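You operate a simulated robot arm through the tools that you are given. There is no shell and no other tool.

You run a simulated robot arm. Do the job below in one go: nothing can be reset, and whatever is moved stays where it is left.

JOB
Fit the wide ring and white nut on the silver thread and tighten with the large socket.
Fine: hand tight first, then about a quarter turn; socket back in its slot. Set down upright: large socket.

The check looks at the end state, three seconds after you hand in, the way a careful person would. Anything else that was tipped, shoved, dropped, spilled or broken makes it a failure.

ROBOT AND FRAMES
A 7-joint arm with a two-finger parallel gripper, fixed in place. Base frame: the origin is on the floor under the middle of its stand, x ahead of it, y to its left, z up; the work surface is at about z = 872. Units: mm, degrees, N and s.
With the tool pointing down near the work surface it reaches from about 400 to 900 mm from the base axis. Its first joint turns from -143.0 to 143.0 degrees. Payload 3 kg.
Tool frame: the origin (TCP) lies between the finger pads and is the grasp point; the fingertips stand 30 mm ahead of it; z points along the fingers, y is the line along which they close. The gripper opens to 94 mm. The fingers are 28 mm wide and 10 mm thick; the gripper's body (50 by 96 mm) begins 55 mm behind the TCP.
Orientation is told as [roll, pitch, yaw] about the base's x, y, z axes, in that order, counted from this pose: with the fingers straight down and closing along the base's y, the tool's x points along the base's -x, its y along +y and its z along -z.

CONTROLS
- The arm moves only by the tool send_rows. Its argument "targets" is a list of rows, each a list of 6 numbers: the shift along the base's x, y, z in mm, then the turn, a rotation vector about the base's x, y, z in degrees. In form: [[dx, dy, dz, wx, wy, wz], ...]. A call has 1 to 20 rows; each row is the pose to reach, as a shift and turn from the pose commanded when the call began. "grip" is the finger opening in mm, from 0 to 94, set as the call begins (left out, the last holds). Each row takes 0.2 s and may step no farther than 50 mm and 8.6 degrees from the row before; otherwise, or with a gripper value out of range, the whole call is refused. A pose out of reach is approached as far as the arm can. The call stops where the force on the tool passes 40 N (or 10 N more than at its start, if that is more) or the arm is blocked; 0.2 s more then pass. Each finger travels about 72 mm/s and halts on what it meets, pressing with about 24 N; the grip force reading is that of the motor and also rises with nothing between the fingers. The clock runs only during rows and for 0.2 s after the last one: add rows that repeat a pose to give the fingers time. It gives the time, the measured TCP pose, the force on the tool (base axes), the opening and the grip force at its end, in the units of the frame above (readings bear some noise), with the torque about the TCP (base axes, N m) and any sound that the robot's microphone picked up, and new pictures: "pictures" is both (left out), scene, wrist or none.
- Cameras (640 x 400 px; columns grow to the right, rows downward): "scene" is fixed at [220.2, 648.7, 1453.3]; the picture's right is [-0.82, -0.57, 0.00], its down [-0.43, 0.62, -0.66] and it looks along [0.37, -0.54, -0.75] (base axes); focal length 318 px, centre (320, 200). "wrist" rides on the gripper at [76, 14, -103] in the tool frame; the picture's right is [-0.18, 0.98, 0.00], its down [-0.75, -0.14, -0.64] and it looks along [-0.63, -0.12, 0.77] (tool axes); focal length 243 px, centre (320, 200). There is no depth. A picture from a camera that has moved, and an enlarged one, comes with that camera's place and axes in the base frame and with its lens.
- close_up(camera, box): a new picture of the part [left, top, right, bottom] of that camera's present view, enlarged. It takes no simulated time.
- sign_off(): hands the job in; it is judged then, once.

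Nothing tells you positions but the pictures and the camera data. Unless the task says otherwise, let go and move clear before handing in.

The tools are called after ">>>" as name(argument=value, ...) on one line, values as JSON. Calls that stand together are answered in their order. send_rows: Moves the arm, as the interface text tells. Its arguments: {"type":"object","properties":{"targets":{"type":"array","items":{"type":"array","items":{"type":"number"}}},"grip":{"type":"number"},"pictures":{"type":"string","enum":["both","scene","wrist","none"]}},"required":["targets"]} The other tools are called the same way: close_up (camera, box) takes an enlarged picture of a part of a camera's view; sign_off () hands the job in.

At the start:

```text
clock: 0.0
position: [583.7, 237.2, 1133.1]
tool_rot: [-0.1, 0.0, 0.0]
force: [0.6, -0.7, -0.5]
torque: [-0.03, -0.01, 0.0]
grip_width: 93.9
gripper_force: 0.1
```

scene: 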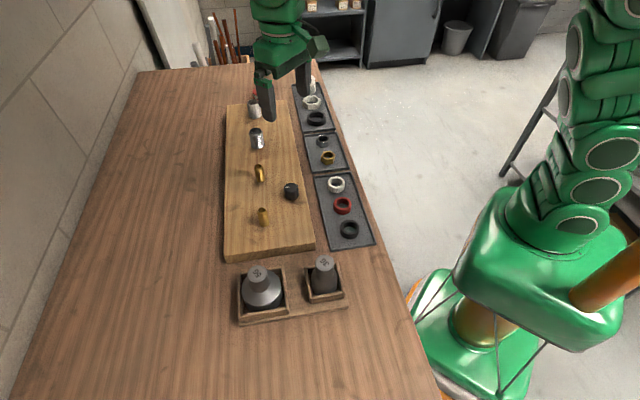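
wrist: 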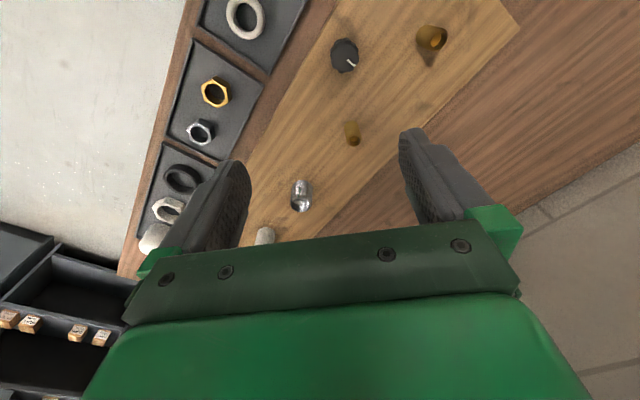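

I see a wooden board with several studs, trays of rings and nuts to its right, and two sockets in wooden slots at the near end. I'll take close-ups before moving anything.

>>> close_up(camera="scene", box=[220, 70, 380, 170])

>>> close_up(camera="scene", box=[220, 150, 380, 250])

>>> close_up(camera="scene", box=[220, 240, 380, 340])

>>> close_up(camera="wrist", box=[120, 0, 440, 200])

```text
4.00 times, centred on (300, 120) of scene
camera zoom: at [220.2, 648.7, 1453.3], right [-0.82, -0.57, 0.0], down [-0.43, 0.62, -0.66], along [0.37, -0.54, -0.75], focal length 1272 px, centre (400, 520)
```

zoom: 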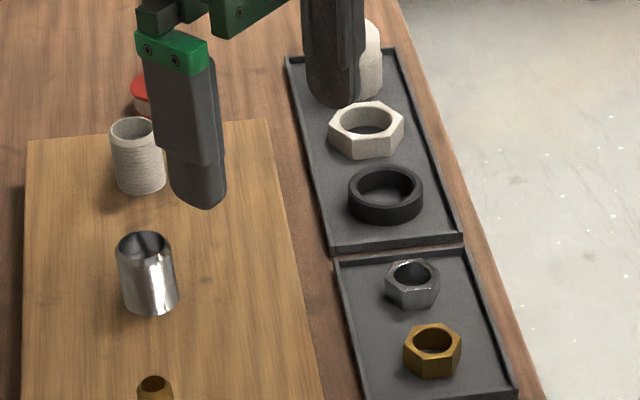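

```text
4.00 times, centred on (300, 200) of scene
camera zoom: at [220.2, 648.7, 1453.3], right [-0.82, -0.57, 0.0], down [-0.43, 0.62, -0.66], along [0.37, -0.54, -0.75], focal length 1272 px, centre (400, 200)
```

zoom: 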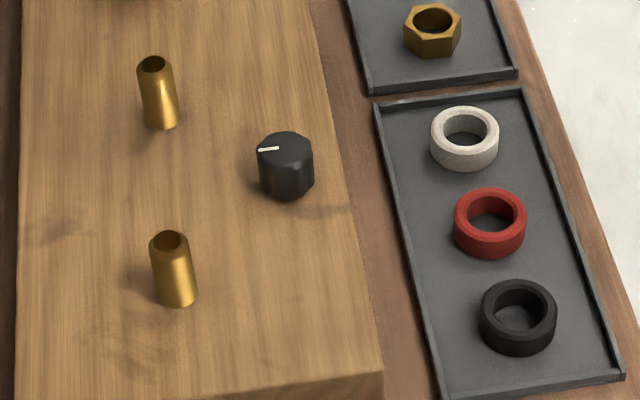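

```text
4.00 times, centred on (300, 290) of scene
camera zoom: at [220.2, 648.7, 1453.3], right [-0.82, -0.57, 0.0], down [-0.43, 0.62, -0.66], along [0.37, -0.54, -0.75], focal length 1272 px, centre (400, -160)
```

zoom: 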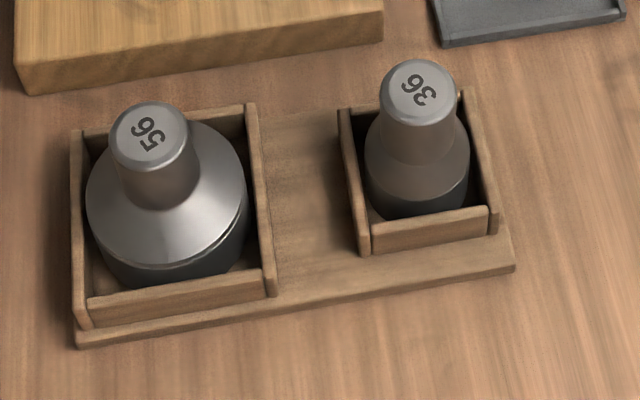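

```text
2.00 times, centred on (280, 100) of wrist
camera zoom: at [507.4, 250.7, 1236.7], right [0.18, 0.98, 0.0], down [0.75, -0.14, 0.64], along [0.63, -0.12, -0.77], focal length 485 px, centre (400, 400)
```

zoom: 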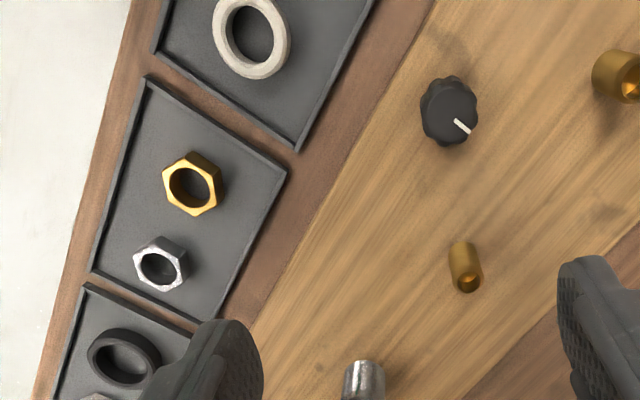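

The board carries two large studs (a chrome one near [740,190] and a grey-white ridged one near [840,90]), two brass studs and a knob. The far tray holds a big white nut and a dark ring, and something else is hidden behind the gripper. I'll move the arm up and aside for a clear view of that tray and the studs.

>>> send_rows(targets=[[0, -45, 5, 0, 0, 0], [0, -90, 10, 0, 0, 0], [0, -135, 15, 0, 0, 0], [0, -180, 20, 0, 0, 0], [0, -225, 20, 0, 0, 0], [0, -265, 20, 0, 0, 0]], pictures="both")

```text
clock: 1.4
position: [581.8, -29.9, 1152.6]
tool_rot: [0.0, 0.1, 0.1]
force: [0.3, 0.4, -0.1]
torque: [0.02, 0.03, -0.04]
grip_width: 94.1
gripper_force: 0.1
camera wrist: at [506.3, -14.8, 1255.9], right [0.18, 0.98, 0.0], down [0.75, -0.14, 0.64], along [0.63, -0.12, -0.77], focal length 243 px, centre (320, 200)
```

scene: 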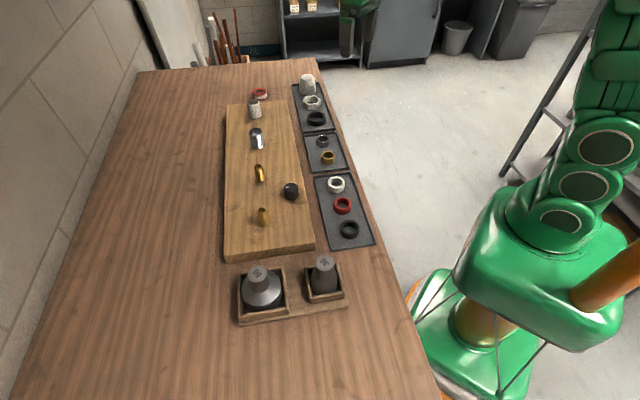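
wrist: 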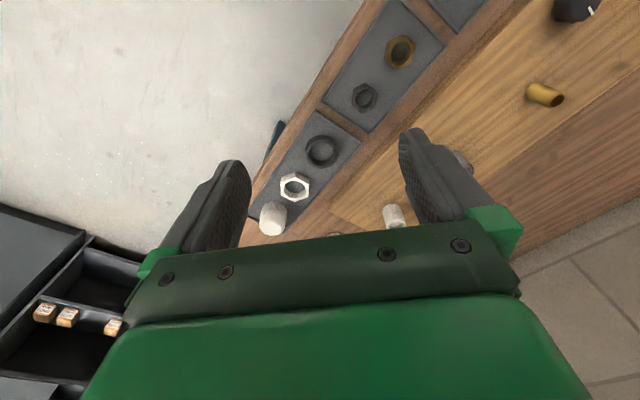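

>>> close_up(camera="scene", box=[240, 70, 336, 130])

>>> close_up(camera="wrist", box=[240, 120, 432, 240])

>>> close_up(camera="scene", box=[240, 110, 304, 150])

>>> close_up(camera="scene", box=[240, 80, 288, 110])

```text
6.67 times, centred on (288, 100) of scene
camera zoom: at [220.2, 648.7, 1453.3], right [-0.82, -0.57, 0.0], down [-0.43, 0.62, -0.66], along [0.37, -0.54, -0.75], focal length 2119 px, centre (533, 867)
```

zoom: 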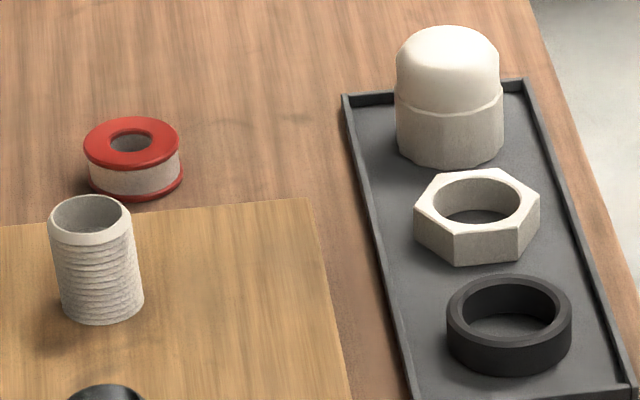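

```text
3.33 times, centred on (336, 180) of wrist
camera zoom: at [506.3, -14.8, 1255.9], right [0.18, 0.98, 0.0], down [0.75, -0.14, 0.64], along [0.63, -0.12, -0.77], focal length 809 px, centre (267, 267)
```

zoom: 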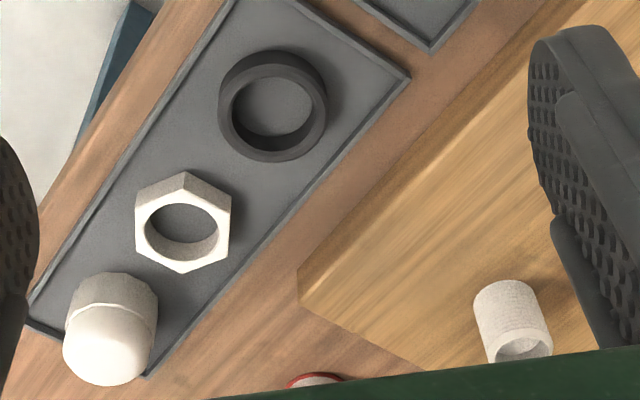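

```text
10.00 times, centred on (272, 130) of scene
camera zoom: at [220.2, 648.7, 1453.3], right [-0.82, -0.57, 0.0], down [-0.43, 0.62, -0.66], along [0.37, -0.54, -0.75], focal length 3179 px, centre (800, 900)
```

zoom: 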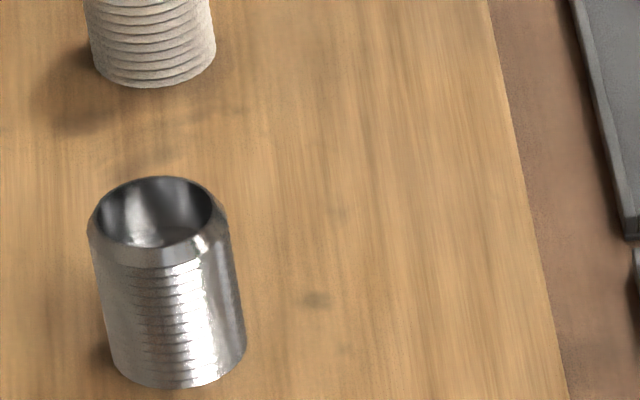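

```text
13.33 times, centred on (264, 95) of scene
camera zoom: at [220.2, 648.7, 1453.3], right [-0.82, -0.57, 0.0], down [-0.43, 0.62, -0.66], along [0.37, -0.54, -0.75], focal length 4239 px, centre (1067, 1600)
```

zoom: 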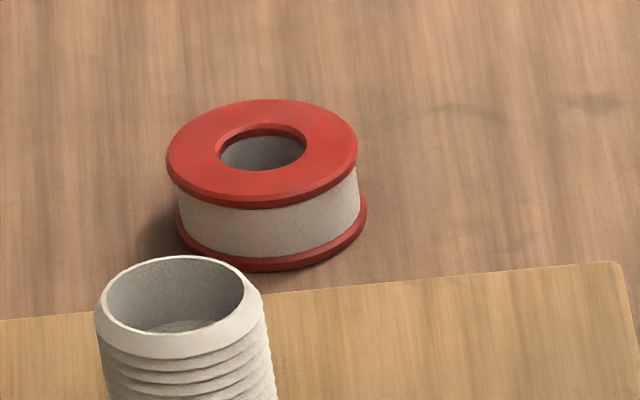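

The silver thread is the chrome threaded stud (axis near [762,170], top around z 930). The wide ring is the dark ring in the far tray, and the white nut is the open hex nut beside it; the domed white piece is a cap. I'll go above the ring for a close look and pin down its position and height.

>>> send_rows(targets=[[40, -5, -10, 0, 0, 0], [80, -10, -40, 0, 0, 0], [110, -12, -80, 0, 0, 0], [125, -14, -110, 0, 0, 0], [125, -14, -110, 0, 0, 0]])

```text
refused: row 2 steps farther than a row can; nothing moved
```

>>> send_rows(targets=[[35, -5, -10, 0, 0, 0], [70, -10, -40, 0, 0, 0], [100, -12, -70, 0, 0, 0], [122, -14, -110, 0, 0, 0], [122, -14, -110, 0, 0, 0]])

```text
clock: 2.6
position: [706.8, -46.4, 1043.6]
tool_rot: [-0.1, 0.1, 0.0]
force: [-0.1, -0.3, 0.2]
torque: [0.01, -0.02, -0.04]
grip_width: 94.0
gripper_force: 0.1
camera wrist: at [631.3, -31.7, 1145.6], right [0.18, 0.98, 0.0], down [0.75, -0.14, 0.64], along [0.63, -0.12, -0.77], focal length 243 px, centre (320, 200)
```

scene: 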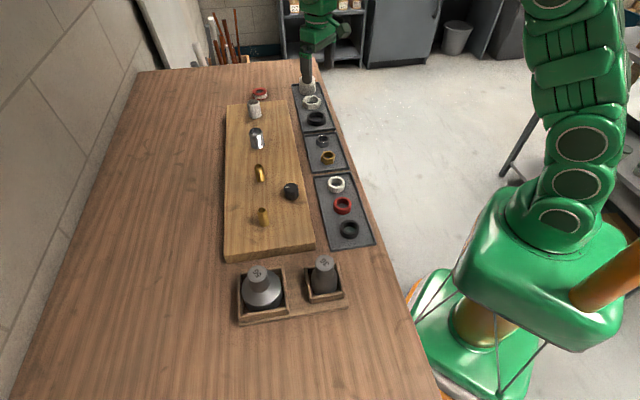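
wrist: 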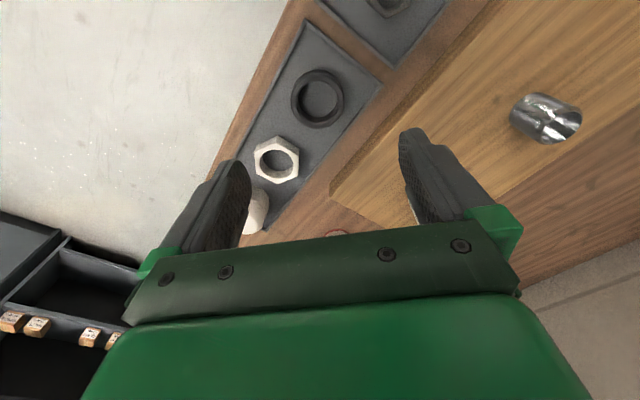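

>>> close_up(camera="wrist", box=[224, 20, 416, 140])

>>> close_up(camera="wrist", box=[220, 110, 348, 190])

>>> close_up(camera="wrist", box=[480, 70, 608, 150])

```text
3.33 times, centred on (320, 80) of wrist
camera zoom: at [631.3, -31.7, 1145.6], right [0.18, 0.98, 0.0], down [0.75, -0.14, 0.64], along [0.63, -0.12, -0.77], focal length 809 px, centre (320, 600)
```

zoom: 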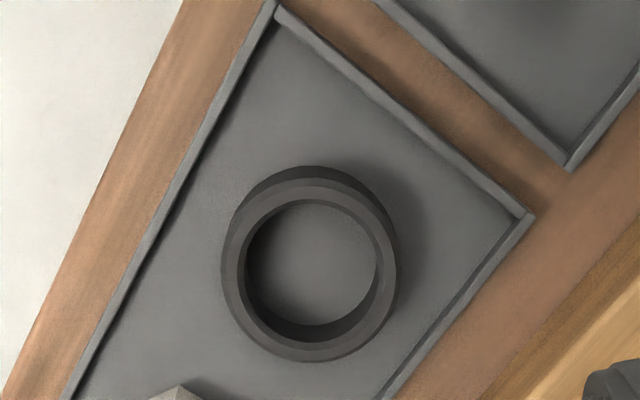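

```text
5.00 times, centred on (284, 150) of wrist
camera zoom: at [631.3, -31.7, 1145.6], right [0.18, 0.98, 0.0], down [0.75, -0.14, 0.64], along [0.63, -0.12, -0.77], focal length 1213 px, centre (500, 450)
```

zoom: 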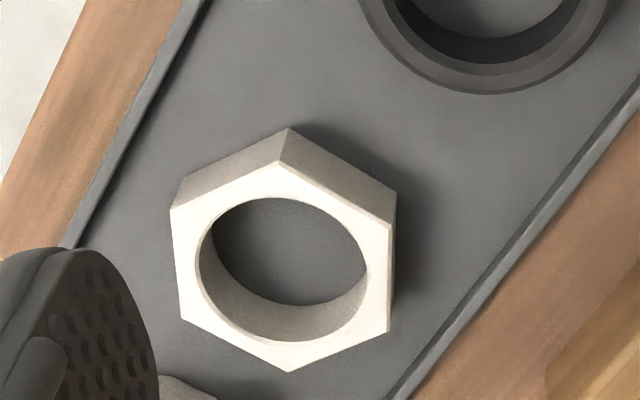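

```text
5.00 times, centred on (544, 110) of wrist
camera zoom: at [631.3, -31.7, 1145.6], right [0.18, 0.98, 0.0], down [0.75, -0.14, 0.64], along [0.63, -0.12, -0.77], focal length 1213 px, centre (-800, 650)
```

zoom: 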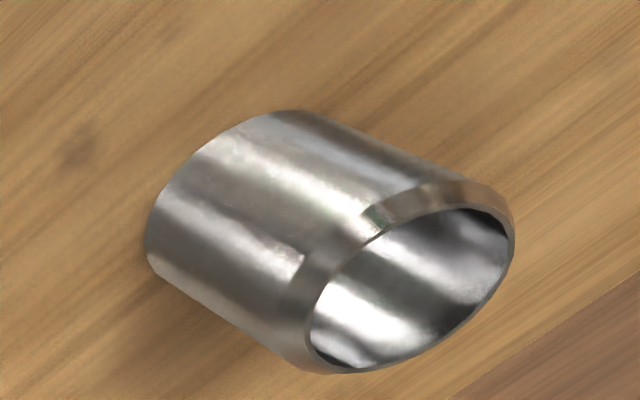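

From the wrist views, triangulation puts the ring near [716,-50] with its top at about z 872. The nut is near [787,-118] with its flats' normals at 15/75/135 degrees. I'll turn the fingers 45° so they close along the tray's long axis, centre over the ring and go lower.

>>> send_rows(targets=[[5, -3, 0, 0, 0, 7.5], [10, -6, 0, 0, 0, 15], [10, -6, -25, 0, 0, 22.5], [10, -6, -50, 0, 0, 30], [10, -6, -75, 0, 0, 37.5], [10, -6, -100, 0, 0, 45], [10, -6, -115, 0, 0, 45], [10, -6, -115, 0, 0, 45]], grip=78)

```text
clock: 4.4
position: [715.6, -49.4, 926.7]
tool_rot: [0.1, -0.1, 45.0]
force: [-0.1, -0.2, -0.1]
torque: [-0.01, 0.01, 0.01]
grip_width: 77.8
gripper_force: 0.1
camera wrist: at [651.4, -92.9, 1029.7], right [-0.57, 0.82, 0.0], down [0.63, 0.43, 0.64], along [0.53, 0.36, -0.77], focal length 243 px, centre (320, 200)
```

scene: 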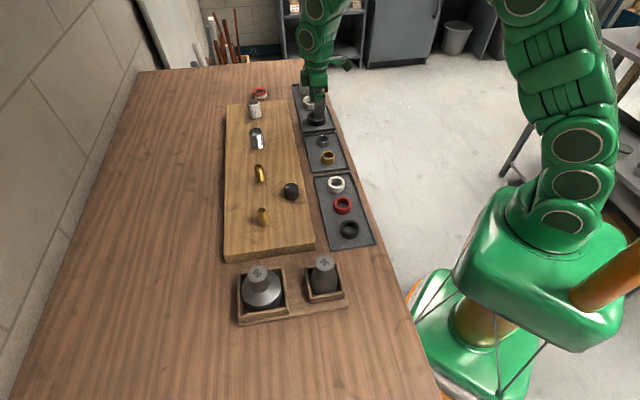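
wrist: 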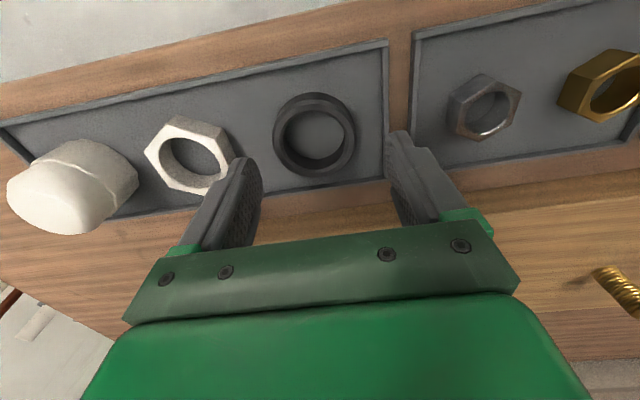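

>>> close_up(camera="wrist", box=[224, 70, 416, 190])

>>> close_up(camera="wrist", box=[0, 90, 256, 250])

```text
3.33 times, centred on (320, 130) of wrist
camera zoom: at [651.4, -92.9, 1029.7], right [-0.57, 0.82, 0.0], down [0.63, 0.43, 0.64], along [0.53, 0.36, -0.77], focal length 809 px, centre (320, 433)
```

zoom: 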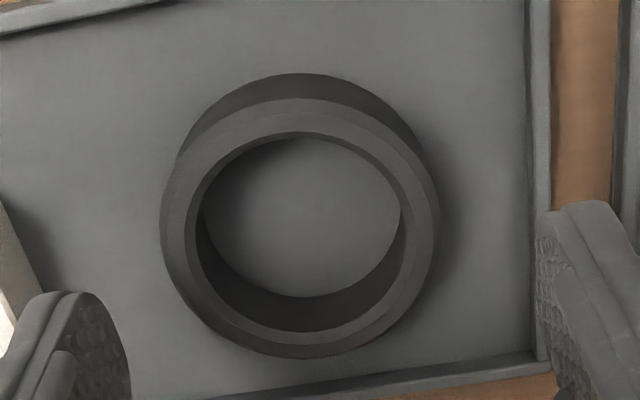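

```text
2.50 times, centred on (128, 170) of wrist
camera zoom: at [651.4, -92.9, 1029.7], right [-0.57, 0.82, 0.0], down [0.63, 0.43, 0.64], along [0.53, 0.36, -0.77], focal length 606 px, centre (800, 275)
```

zoom: 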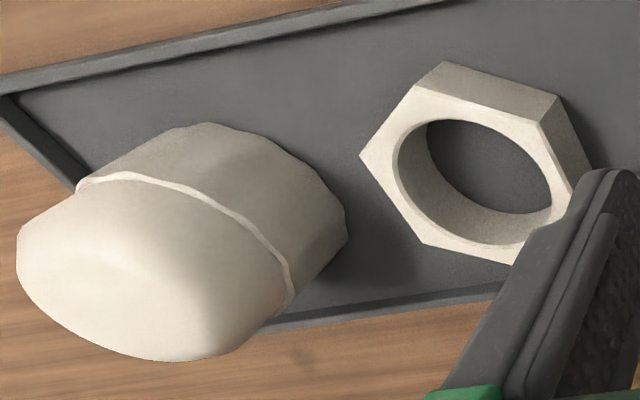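

The fingers straddle the ring, which sits about 5 mm to -y of the gripper's centre. I'll correct that and come down most of the way, then check.

>>> send_rows(targets=[[0.4, -5.3, 0, 0, 0, 0], [0.4, -5.3, -10, 0, 0, 0], [0.4, -5.3, -20, 0, 0, 0], [0.4, -5.3, -28, 0, 0, 0], [0.4, -5.3, -28, 0, 0, 0]])

>>> close_up(camera="wrist", box=[208, 80, 432, 220])

>>> close_up(camera="scene", box=[280, 80, 344, 140])

```text
clock: 5.6
position: [715.3, -54.4, 901.5]
tool_rot: [-0.1, -0.1, 45.0]
force: [1.1, 0.0, -0.3]
torque: [-0.01, -0.01, 0.0]
grip_width: 77.9
gripper_force: 0.1
camera wrist: at [651.9, -97.8, 1004.3], right [-0.56, 0.83, 0.0], down [0.63, 0.43, 0.64], along [0.53, 0.36, -0.77], focal length 243 px, centre (320, 200)
```

scene: 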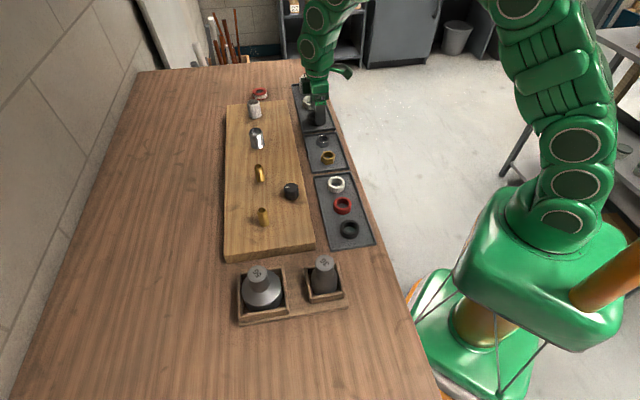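
wrist: 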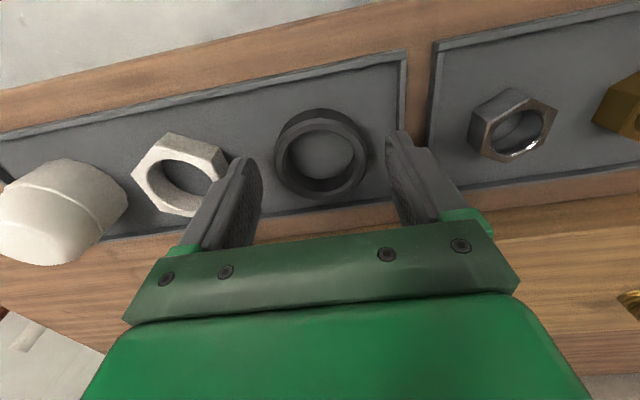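

```text
2.86 times, centred on (320, 150) of wrist
camera zoom: at [651.9, -97.8, 1004.3], right [-0.56, 0.83, 0.0], down [0.63, 0.43, 0.64], along [0.53, 0.36, -0.77], focal length 693 px, centre (320, 343)
```

zoom: 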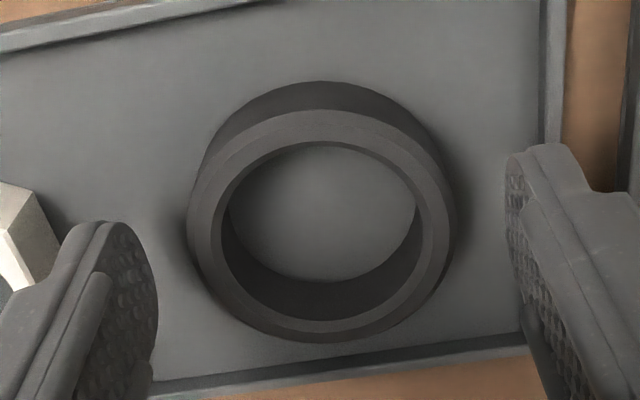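

```text
6.67 times, centred on (312, 110) of scene
camera zoom: at [220.2, 648.7, 1453.3], right [-0.82, -0.57, 0.0], down [-0.43, 0.62, -0.66], along [0.37, -0.54, -0.75], focal length 2119 px, centre (373, 800)
```

zoom: 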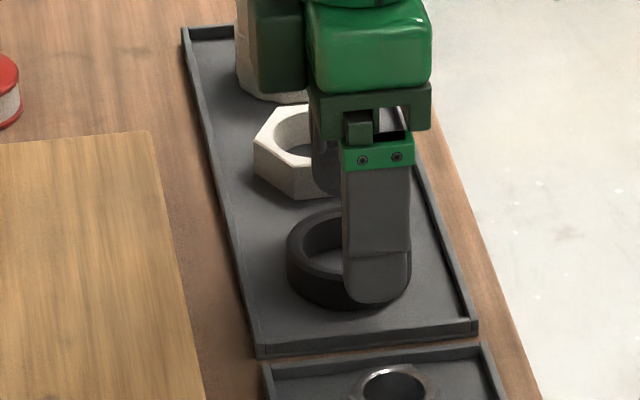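

The ring is now centred between the fingers, with its top at about z 874 and the tray floor around z 856. I'll go down in small steps, watching the force.

>>> send_rows(targets=[[0, 0, -5, 0, 0, 0], [0, 0, -9, 0, 0, 0], [0, 0, -11, 0, 0, 0], [0, 0, -11, 0, 0, 0]], pictures="none")

>>> close_up(camera="scene", box=[280, 80, 344, 140])

>>> close_up(camera="wrist", box=[208, 80, 432, 220])

```text
clock: 6.6
position: [715.4, -55.7, 890.5]
tool_rot: [0.1, -0.1, 45.0]
force: [0.4, 0.0, 0.6]
torque: [0.01, 0.01, -0.03]
grip_width: 78.0
gripper_force: 0.0
```

```text
6.67 times, centred on (312, 110) of scene
camera zoom: at [220.2, 648.7, 1453.3], right [-0.82, -0.57, 0.0], down [-0.43, 0.62, -0.66], along [0.37, -0.54, -0.75], focal length 2119 px, centre (373, 800)
```

zoom: 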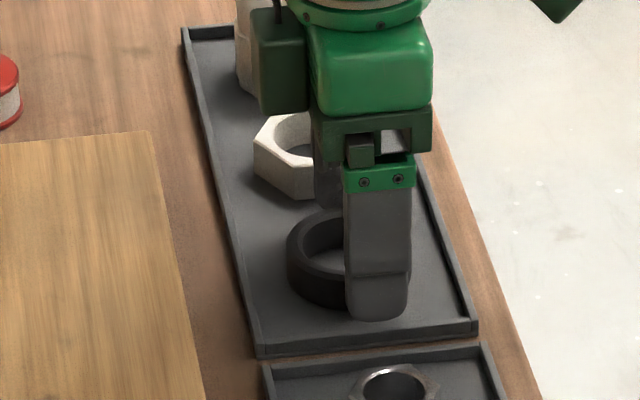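

```text
2.86 times, centred on (320, 150) of wrist
camera zoom: at [651.7, -98.6, 993.3], right [-0.56, 0.83, 0.0], down [0.63, 0.43, 0.64], along [0.53, 0.36, -0.77], focal length 693 px, centre (320, 343)
```

zoom: 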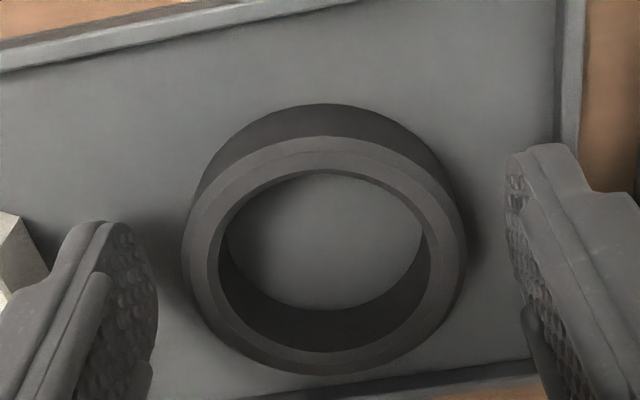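

The fingertips are a few mm above the tray floor, on either side of the ring. I'll close on it now.

>>> send_rows(targets=[[0, 0, -1, 0, 0, 0], [0, 0, -1, 0, 0, 0], [0, 0, -1, 0, 0, 0], [0, 0, -1, 0, 0, 0]], grip=40, pictures="none")

>>> close_up(camera="wrist", box=[208, 80, 432, 220])

```text
clock: 7.6
position: [715.7, -55.5, 890.2]
tool_rot: [0.0, 0.0, 45.0]
force: [-9.6, -1.9, 13.9]
torque: [0.06, 0.3, 0.03]
grip_width: 59.8
gripper_force: 23.8
```

```text
2.86 times, centred on (320, 150) of wrist
camera zoom: at [652.0, -98.4, 992.9], right [-0.56, 0.83, 0.0], down [0.63, 0.43, 0.64], along [0.53, 0.36, -0.77], focal length 693 px, centre (320, 343)
```

zoom: 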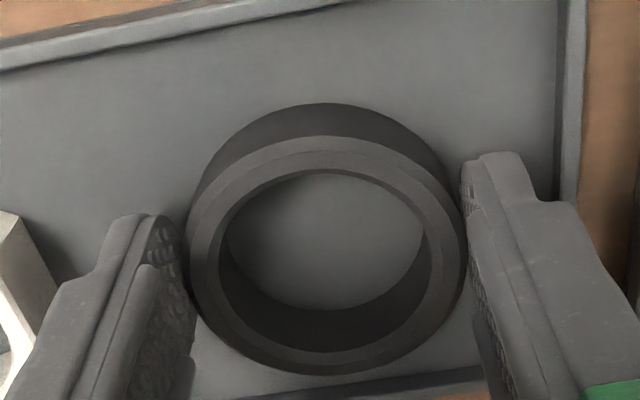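

The grip holds at 59.8 mm, but there's a 14 N upward force, perhaps the fingertips brushing the tray. I'll lift a millimetre and check.

>>> send_rows(targets=[[0, 0, 1, 0, 0, 0], [0, 0, 2, 0, 0, 0], [0, 0, 2, 0, 0, 0]], pictures="none")

>>> close_up(camera="scene", box=[280, 80, 344, 140])

>>> close_up(camera="wrist", box=[208, 80, 432, 220])

```text
clock: 8.4
position: [715.3, -54.4, 890.1]
tool_rot: [0.0, 0.0, 45.1]
force: [-1.1, -0.5, 0.0]
torque: [0.0, 0.0, -0.03]
grip_width: 59.9
gripper_force: 23.9
```

```text
6.67 times, centred on (312, 110) of scene
camera zoom: at [220.2, 648.7, 1453.3], right [-0.82, -0.57, 0.0], down [-0.43, 0.62, -0.66], along [0.37, -0.54, -0.75], focal length 2119 px, centre (373, 800)
```

zoom: 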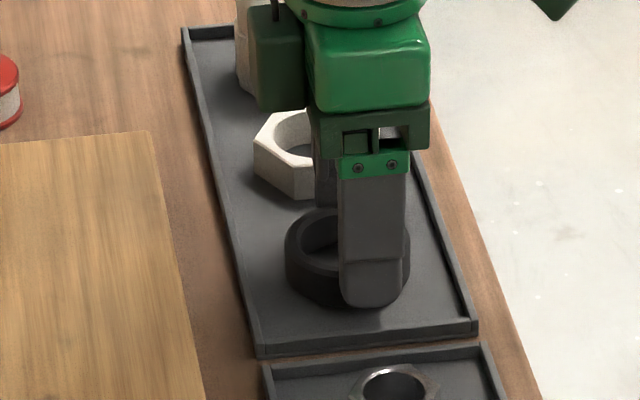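

```text
2.86 times, centred on (320, 150) of wrist
camera zoom: at [652.6, -98.0, 994.6], right [-0.56, 0.83, 0.0], down [0.63, 0.43, 0.64], along [0.53, 0.36, -0.77], focal length 693 px, centre (320, 343)
```

zoom: 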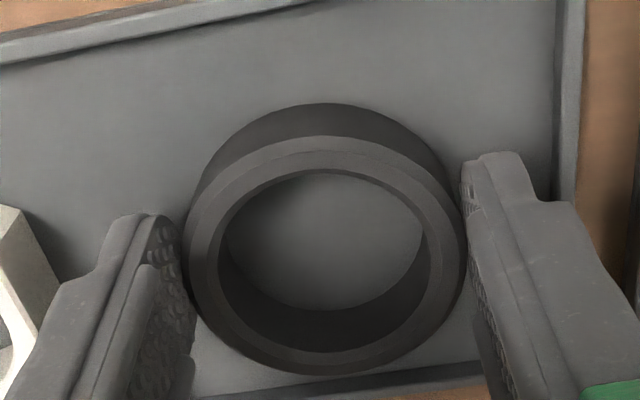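

The ring lifted cleanly, with only slight residual forces. Next I'll raise it high and carry it over the silver stud, staying well above everything, then look down to align it.

>>> send_rows(targets=[[0, 0, 20, 0, 0, 0], [0, 0, 50, 0, 0, 0], [0, 0, 90, 0, 0, 0], [0, 0, 130, 0, 0, 0], [0, 0, 168, 0, 0, 0], [9, 45, 168, 0, 0, 0], [18, 90, 168, 0, 0, 0], [27, 135, 168, 0, 0, 0], [36, 180, 168, 0, 0, 0], [46, 226, 168, 0, 0, 0], [46, 226, 168, 0, 0, 0]])

>>> close_up(camera="wrist", box=[208, 60, 432, 200])

>>> close_up(camera="scene", box=[224, 60, 320, 160])

```text
clock: 10.8
position: [761.0, 173.0, 1057.3]
tool_rot: [0.0, 0.0, 45.0]
force: [0.9, 0.0, 0.1]
torque: [0.0, 0.01, -0.01]
grip_width: 60.0
gripper_force: 24.3
camera wrist: at [696.9, 129.3, 1160.9], right [-0.56, 0.83, 0.0], down [0.63, 0.43, 0.64], along [0.53, 0.36, -0.77], focal length 243 px, centre (320, 200)
```

scene: 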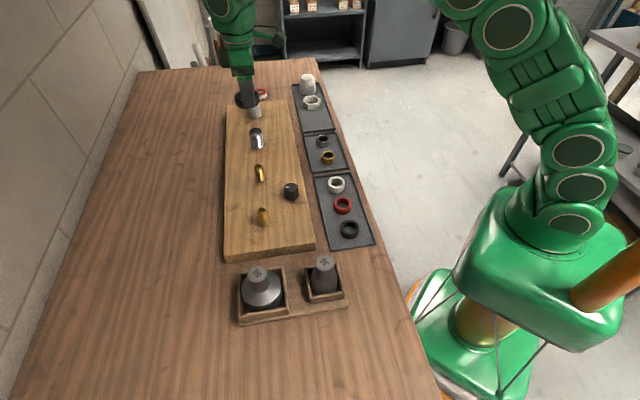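
wrist: 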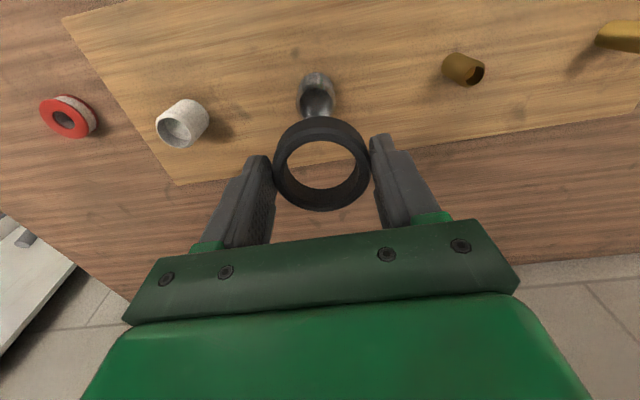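

```text
2.86 times, centred on (320, 130) of wrist
camera zoom: at [696.9, 129.3, 1160.9], right [-0.56, 0.83, 0.0], down [0.63, 0.43, 0.64], along [0.53, 0.36, -0.77], focal length 693 px, centre (320, 400)
```

zoom: 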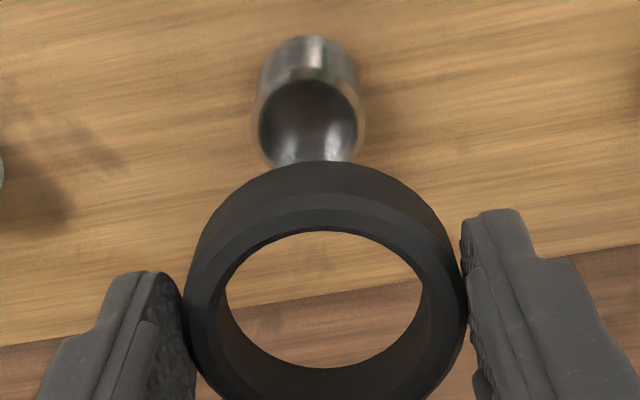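

```text
4.00 times, centred on (272, 110) of scene
camera zoom: at [220.2, 648.7, 1453.3], right [-0.82, -0.57, 0.0], down [-0.43, 0.62, -0.66], along [0.37, -0.54, -0.75], focal length 1272 px, centre (512, 560)
```

zoom: 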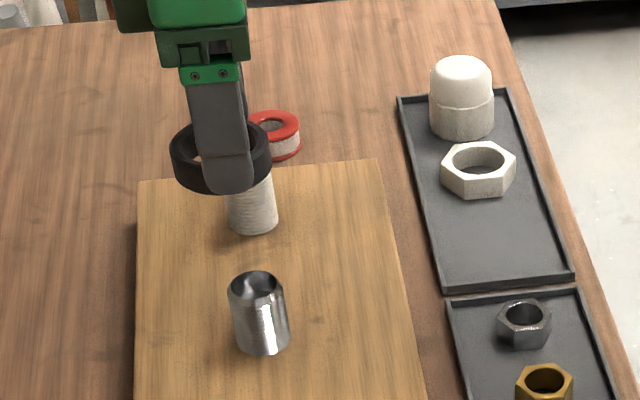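

The ring is held level, and the stud appears just behind it, about 4 mm off. I'll zoom in to measure the stud's top more precisely.

>>> close_up(camera="wrist", box=[272, 60, 368, 120])

>>> close_up(camera="wrist", box=[256, 110, 384, 220])

```text
6.67 times, centred on (320, 90) of wrist
camera zoom: at [696.9, 129.3, 1160.9], right [-0.56, 0.83, 0.0], down [0.63, 0.43, 0.64], along [0.53, 0.36, -0.77], focal length 1618 px, centre (320, 933)
```

zoom: 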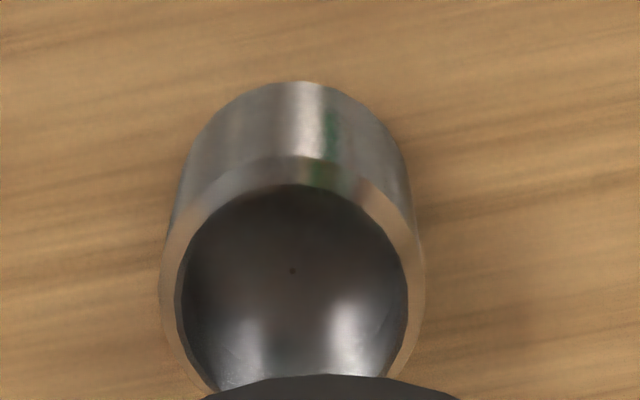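

```text
3.64 times, centred on (320, 165) of wrist
camera zoom: at [696.9, 129.3, 1160.9], right [-0.56, 0.83, 0.0], down [0.63, 0.43, 0.64], along [0.53, 0.36, -0.77], focal length 882 px, centre (320, 327)
```

zoom: 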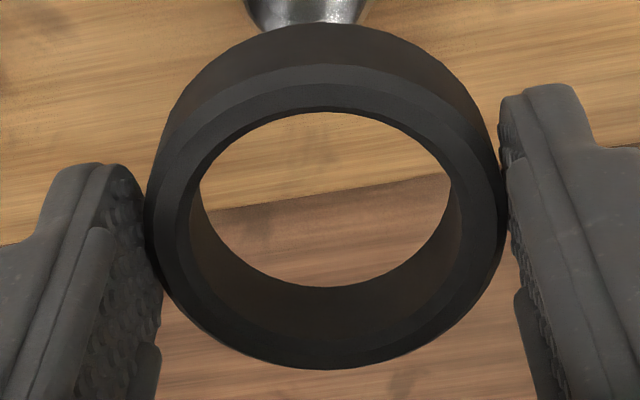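

Accounting for perspective, the ring centre needs to shift about 5.4 mm in -y to sit over the stud axis. I'll move and come down to just above the stud top.

>>> send_rows(targets=[[0.3, -5.4, -10, 0, 0, 0], [0.3, -5.4, -40, 0, 0, 0], [0.3, -5.4, -65, 0, 0, 0], [0.3, -5.4, -78, 0, 0, 0], [0.3, -5.4, -78, 0, 0, 0]])

>>> close_up(camera="wrist", box=[240, 100, 400, 220])

>>> close_up(camera="scene", box=[224, 100, 288, 160])

```text
clock: 12.0
position: [762.7, 164.6, 980.9]
tool_rot: [0.0, 0.0, 45.1]
force: [0.3, -0.1, -0.2]
torque: [-0.01, 0.0, -0.01]
grip_width: 59.7
gripper_force: 23.3
camera wrist: at [699.7, 122.3, 1084.3], right [-0.56, 0.83, 0.0], down [0.63, 0.43, 0.64], along [0.53, 0.36, -0.77], focal length 243 px, centre (320, 200)
```

scene: 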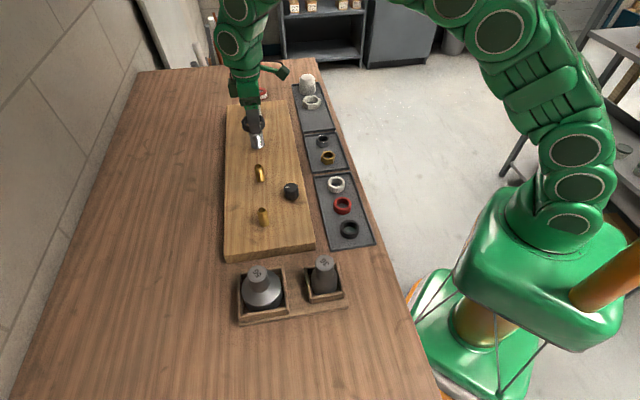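
wrist: 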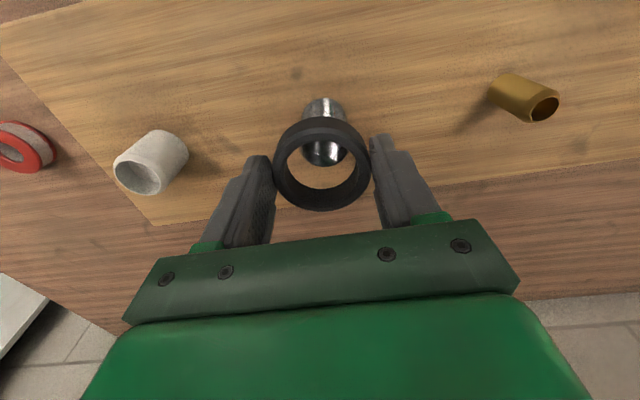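

```text
3.33 times, centred on (320, 160) of wrist
camera zoom: at [699.7, 122.3, 1084.3], right [-0.56, 0.83, 0.0], down [0.63, 0.43, 0.64], along [0.53, 0.36, -0.77], focal length 809 px, centre (320, 333)
```

zoom: 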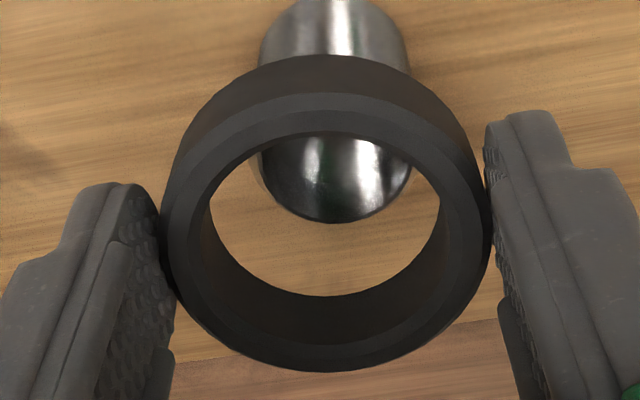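

```text
6.67 times, centred on (256, 130) of scene
camera zoom: at [220.2, 648.7, 1453.3], right [-0.82, -0.57, 0.0], down [-0.43, 0.62, -0.66], along [0.37, -0.54, -0.75], focal length 2119 px, centre (747, 667)
```

zoom: 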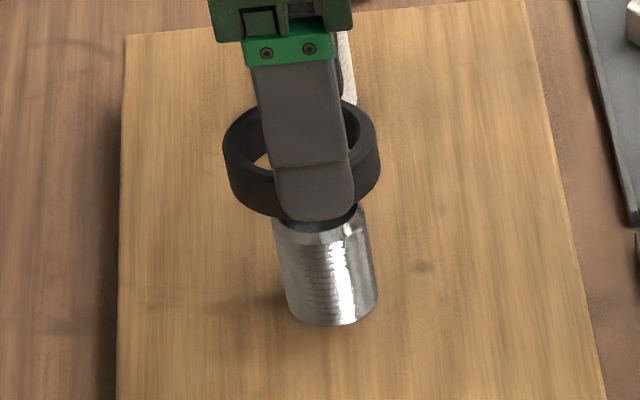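

>>> close_up(camera="wrist", box=[280, 90, 376, 180])

```text
4.44 times, centred on (328, 135) of wrist
camera zoom: at [699.7, 122.3, 1084.3], right [-0.56, 0.83, 0.0], down [0.63, 0.43, 0.64], along [0.53, 0.36, -0.77], focal length 1078 px, centre (284, 489)
```

zoom: 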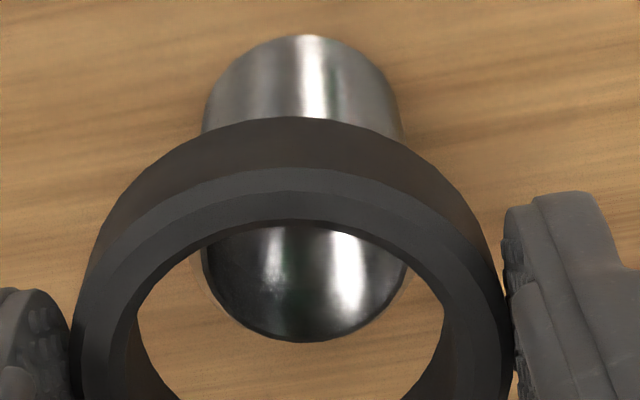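

The ring bore lines up with the stud fore-and-aft; sideways it needs about 2.7 mm. I'll correct that and lower the ring over the stud.

>>> send_rows(targets=[[-1.9, 1.9, 0, 0, 0, 0], [-1.9, 1.9, -8, 0, 0, 0], [-1.9, 1.9, -16, 0, 0, 0], [-1.9, 1.9, -24, 0, 0, 0], [-1.9, 1.9, -30, 0, 0, 0], [-1.9, 1.9, -30, 0, 0, 0]])

>>> close_up(camera="wrist", box=[240, 100, 400, 220])

>>> close_up(camera="scene", box=[224, 100, 288, 160])

```text
clock: 13.4
position: [761.5, 167.7, 948.9]
tool_rot: [0.0, 0.0, 45.0]
force: [-0.7, -0.6, -0.5]
torque: [0.0, 0.01, 0.01]
grip_width: 59.8
gripper_force: 23.6
camera wrist: at [697.2, 124.3, 1053.2], right [-0.56, 0.83, 0.0], down [0.63, 0.43, 0.64], along [0.53, 0.36, -0.77], focal length 243 px, centre (320, 200)
```

scene: 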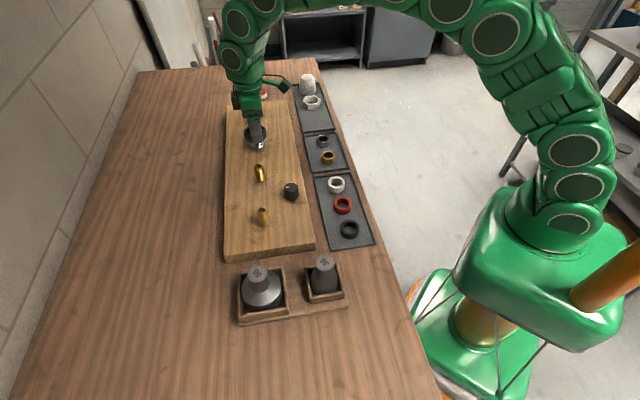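
wrist: 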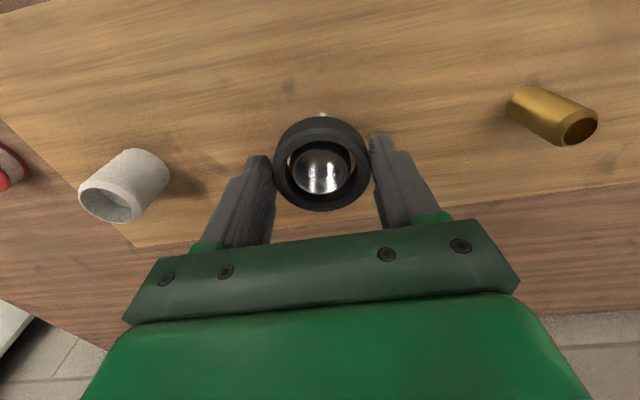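

```text
3.33 times, centred on (320, 160) of wrist
camera zoom: at [697.2, 124.3, 1053.2], right [-0.56, 0.83, 0.0], down [0.63, 0.43, 0.64], along [0.53, 0.36, -0.77], focal length 809 px, centre (320, 333)
```

zoom: 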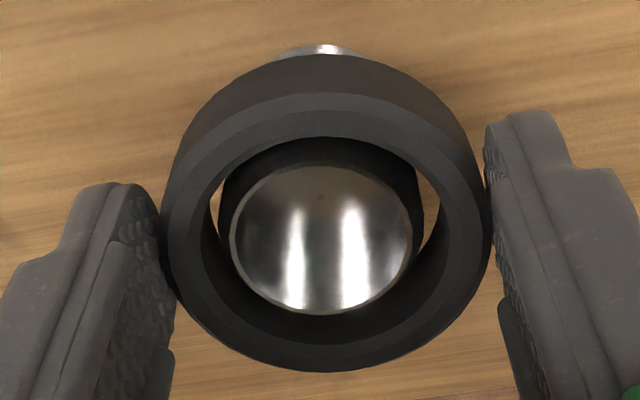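

```text
6.67 times, centred on (256, 130) of scene
camera zoom: at [220.2, 648.7, 1453.3], right [-0.82, -0.57, 0.0], down [-0.43, 0.62, -0.66], along [0.37, -0.54, -0.75], focal length 2119 px, centre (747, 667)
```

zoom: 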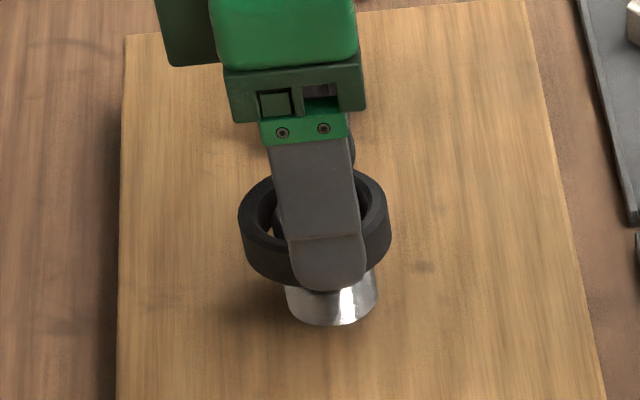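

The ring is now around the stud and well centred, with no contact force. I'll lower it toward the board in stages.

>>> send_rows(targets=[[0, 0, -6, 0, 0, 0], [0, 0, -12, 0, 0, 0], [0, 0, -18, 0, 0, 0], [0, 0, -22, 0, 0, 0], [0, 0, -22, 0, 0, 0]], pictures="none")

>>> close_up(camera="wrist", box=[240, 100, 400, 220])

>>> close_up(camera="scene", box=[224, 100, 288, 160])

```text
clock: 14.6
position: [760.0, 167.2, 927.4]
tool_rot: [0.0, 0.0, 45.0]
force: [0.1, 0.0, -0.2]
torque: [0.04, -0.02, -0.02]
grip_width: 59.8
gripper_force: 24.0
```

```text
3.33 times, centred on (320, 160) of wrist
camera zoom: at [696.1, 123.9, 1031.2], right [-0.56, 0.83, 0.0], down [0.63, 0.43, 0.64], along [0.53, 0.36, -0.77], focal length 809 px, centre (320, 333)
```

zoom: 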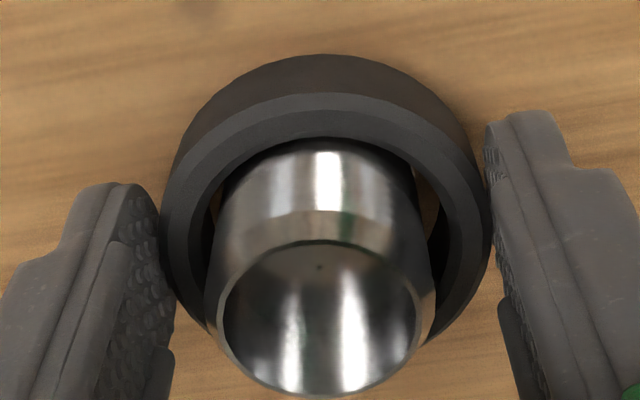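

```text
6.67 times, centred on (256, 130) of scene
camera zoom: at [220.2, 648.7, 1453.3], right [-0.82, -0.57, 0.0], down [-0.43, 0.62, -0.66], along [0.37, -0.54, -0.75], focal length 2119 px, centre (747, 667)
```

zoom: 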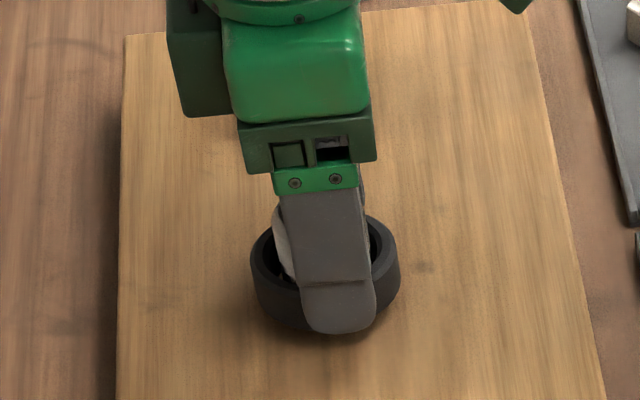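

>>> send_rows(targets=[[0, 0, -3, 0, 0, 0], [0, 0, -5, 0, 0, 0], [0, 0, -5, 0, 0, 0]], pictures="none")

>>> close_up(camera="scene", box=[224, 100, 288, 160])

```text
clock: 15.4
position: [761.0, 167.6, 923.3]
tool_rot: [0.1, 0.0, 45.1]
force: [0.3, 0.9, -0.6]
torque: [0.02, -0.05, -0.01]
grip_width: 60.0
gripper_force: 23.6
```

```text
6.67 times, centred on (256, 130) of scene
camera zoom: at [220.2, 648.7, 1453.3], right [-0.82, -0.57, 0.0], down [-0.43, 0.62, -0.66], along [0.37, -0.54, -0.75], focal length 2119 px, centre (747, 667)
```

zoom: 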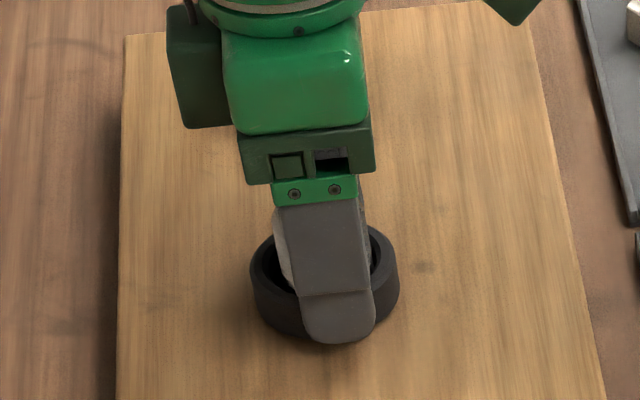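

>>> send_rows(targets=[[0, 0, -1.5, 0, 0, 0], [0, 0, -3, 0, 0, 0], [0, 0, -3, 0, 0, 0]], pictures="none")

>>> close_up(camera="scene", box=[232, 110, 280, 155])

```text
clock: 16.2
position: [761.4, 167.4, 922.2]
tool_rot: [-0.1, -0.1, 45.0]
force: [-7.3, 4.4, 29.0]
torque: [0.34, 0.3, 0.09]
grip_width: 59.9
gripper_force: 24.0
```

```text
8.89 times, centred on (256, 132) of scene
camera zoom: at [220.2, 648.7, 1453.3], right [-0.82, -0.57, 0.0], down [-0.43, 0.62, -0.66], along [0.37, -0.54, -0.75], focal length 2826 px, centre (889, 800)
```

zoom: 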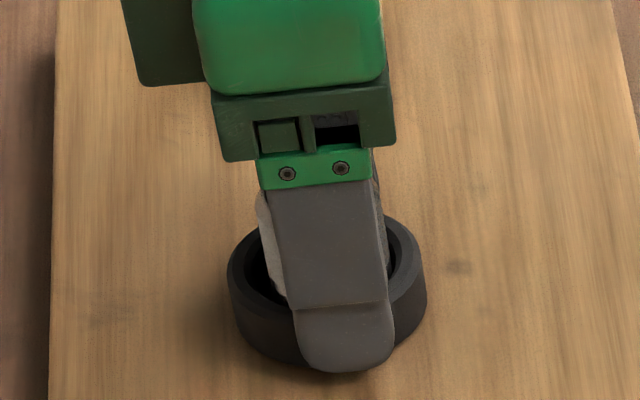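

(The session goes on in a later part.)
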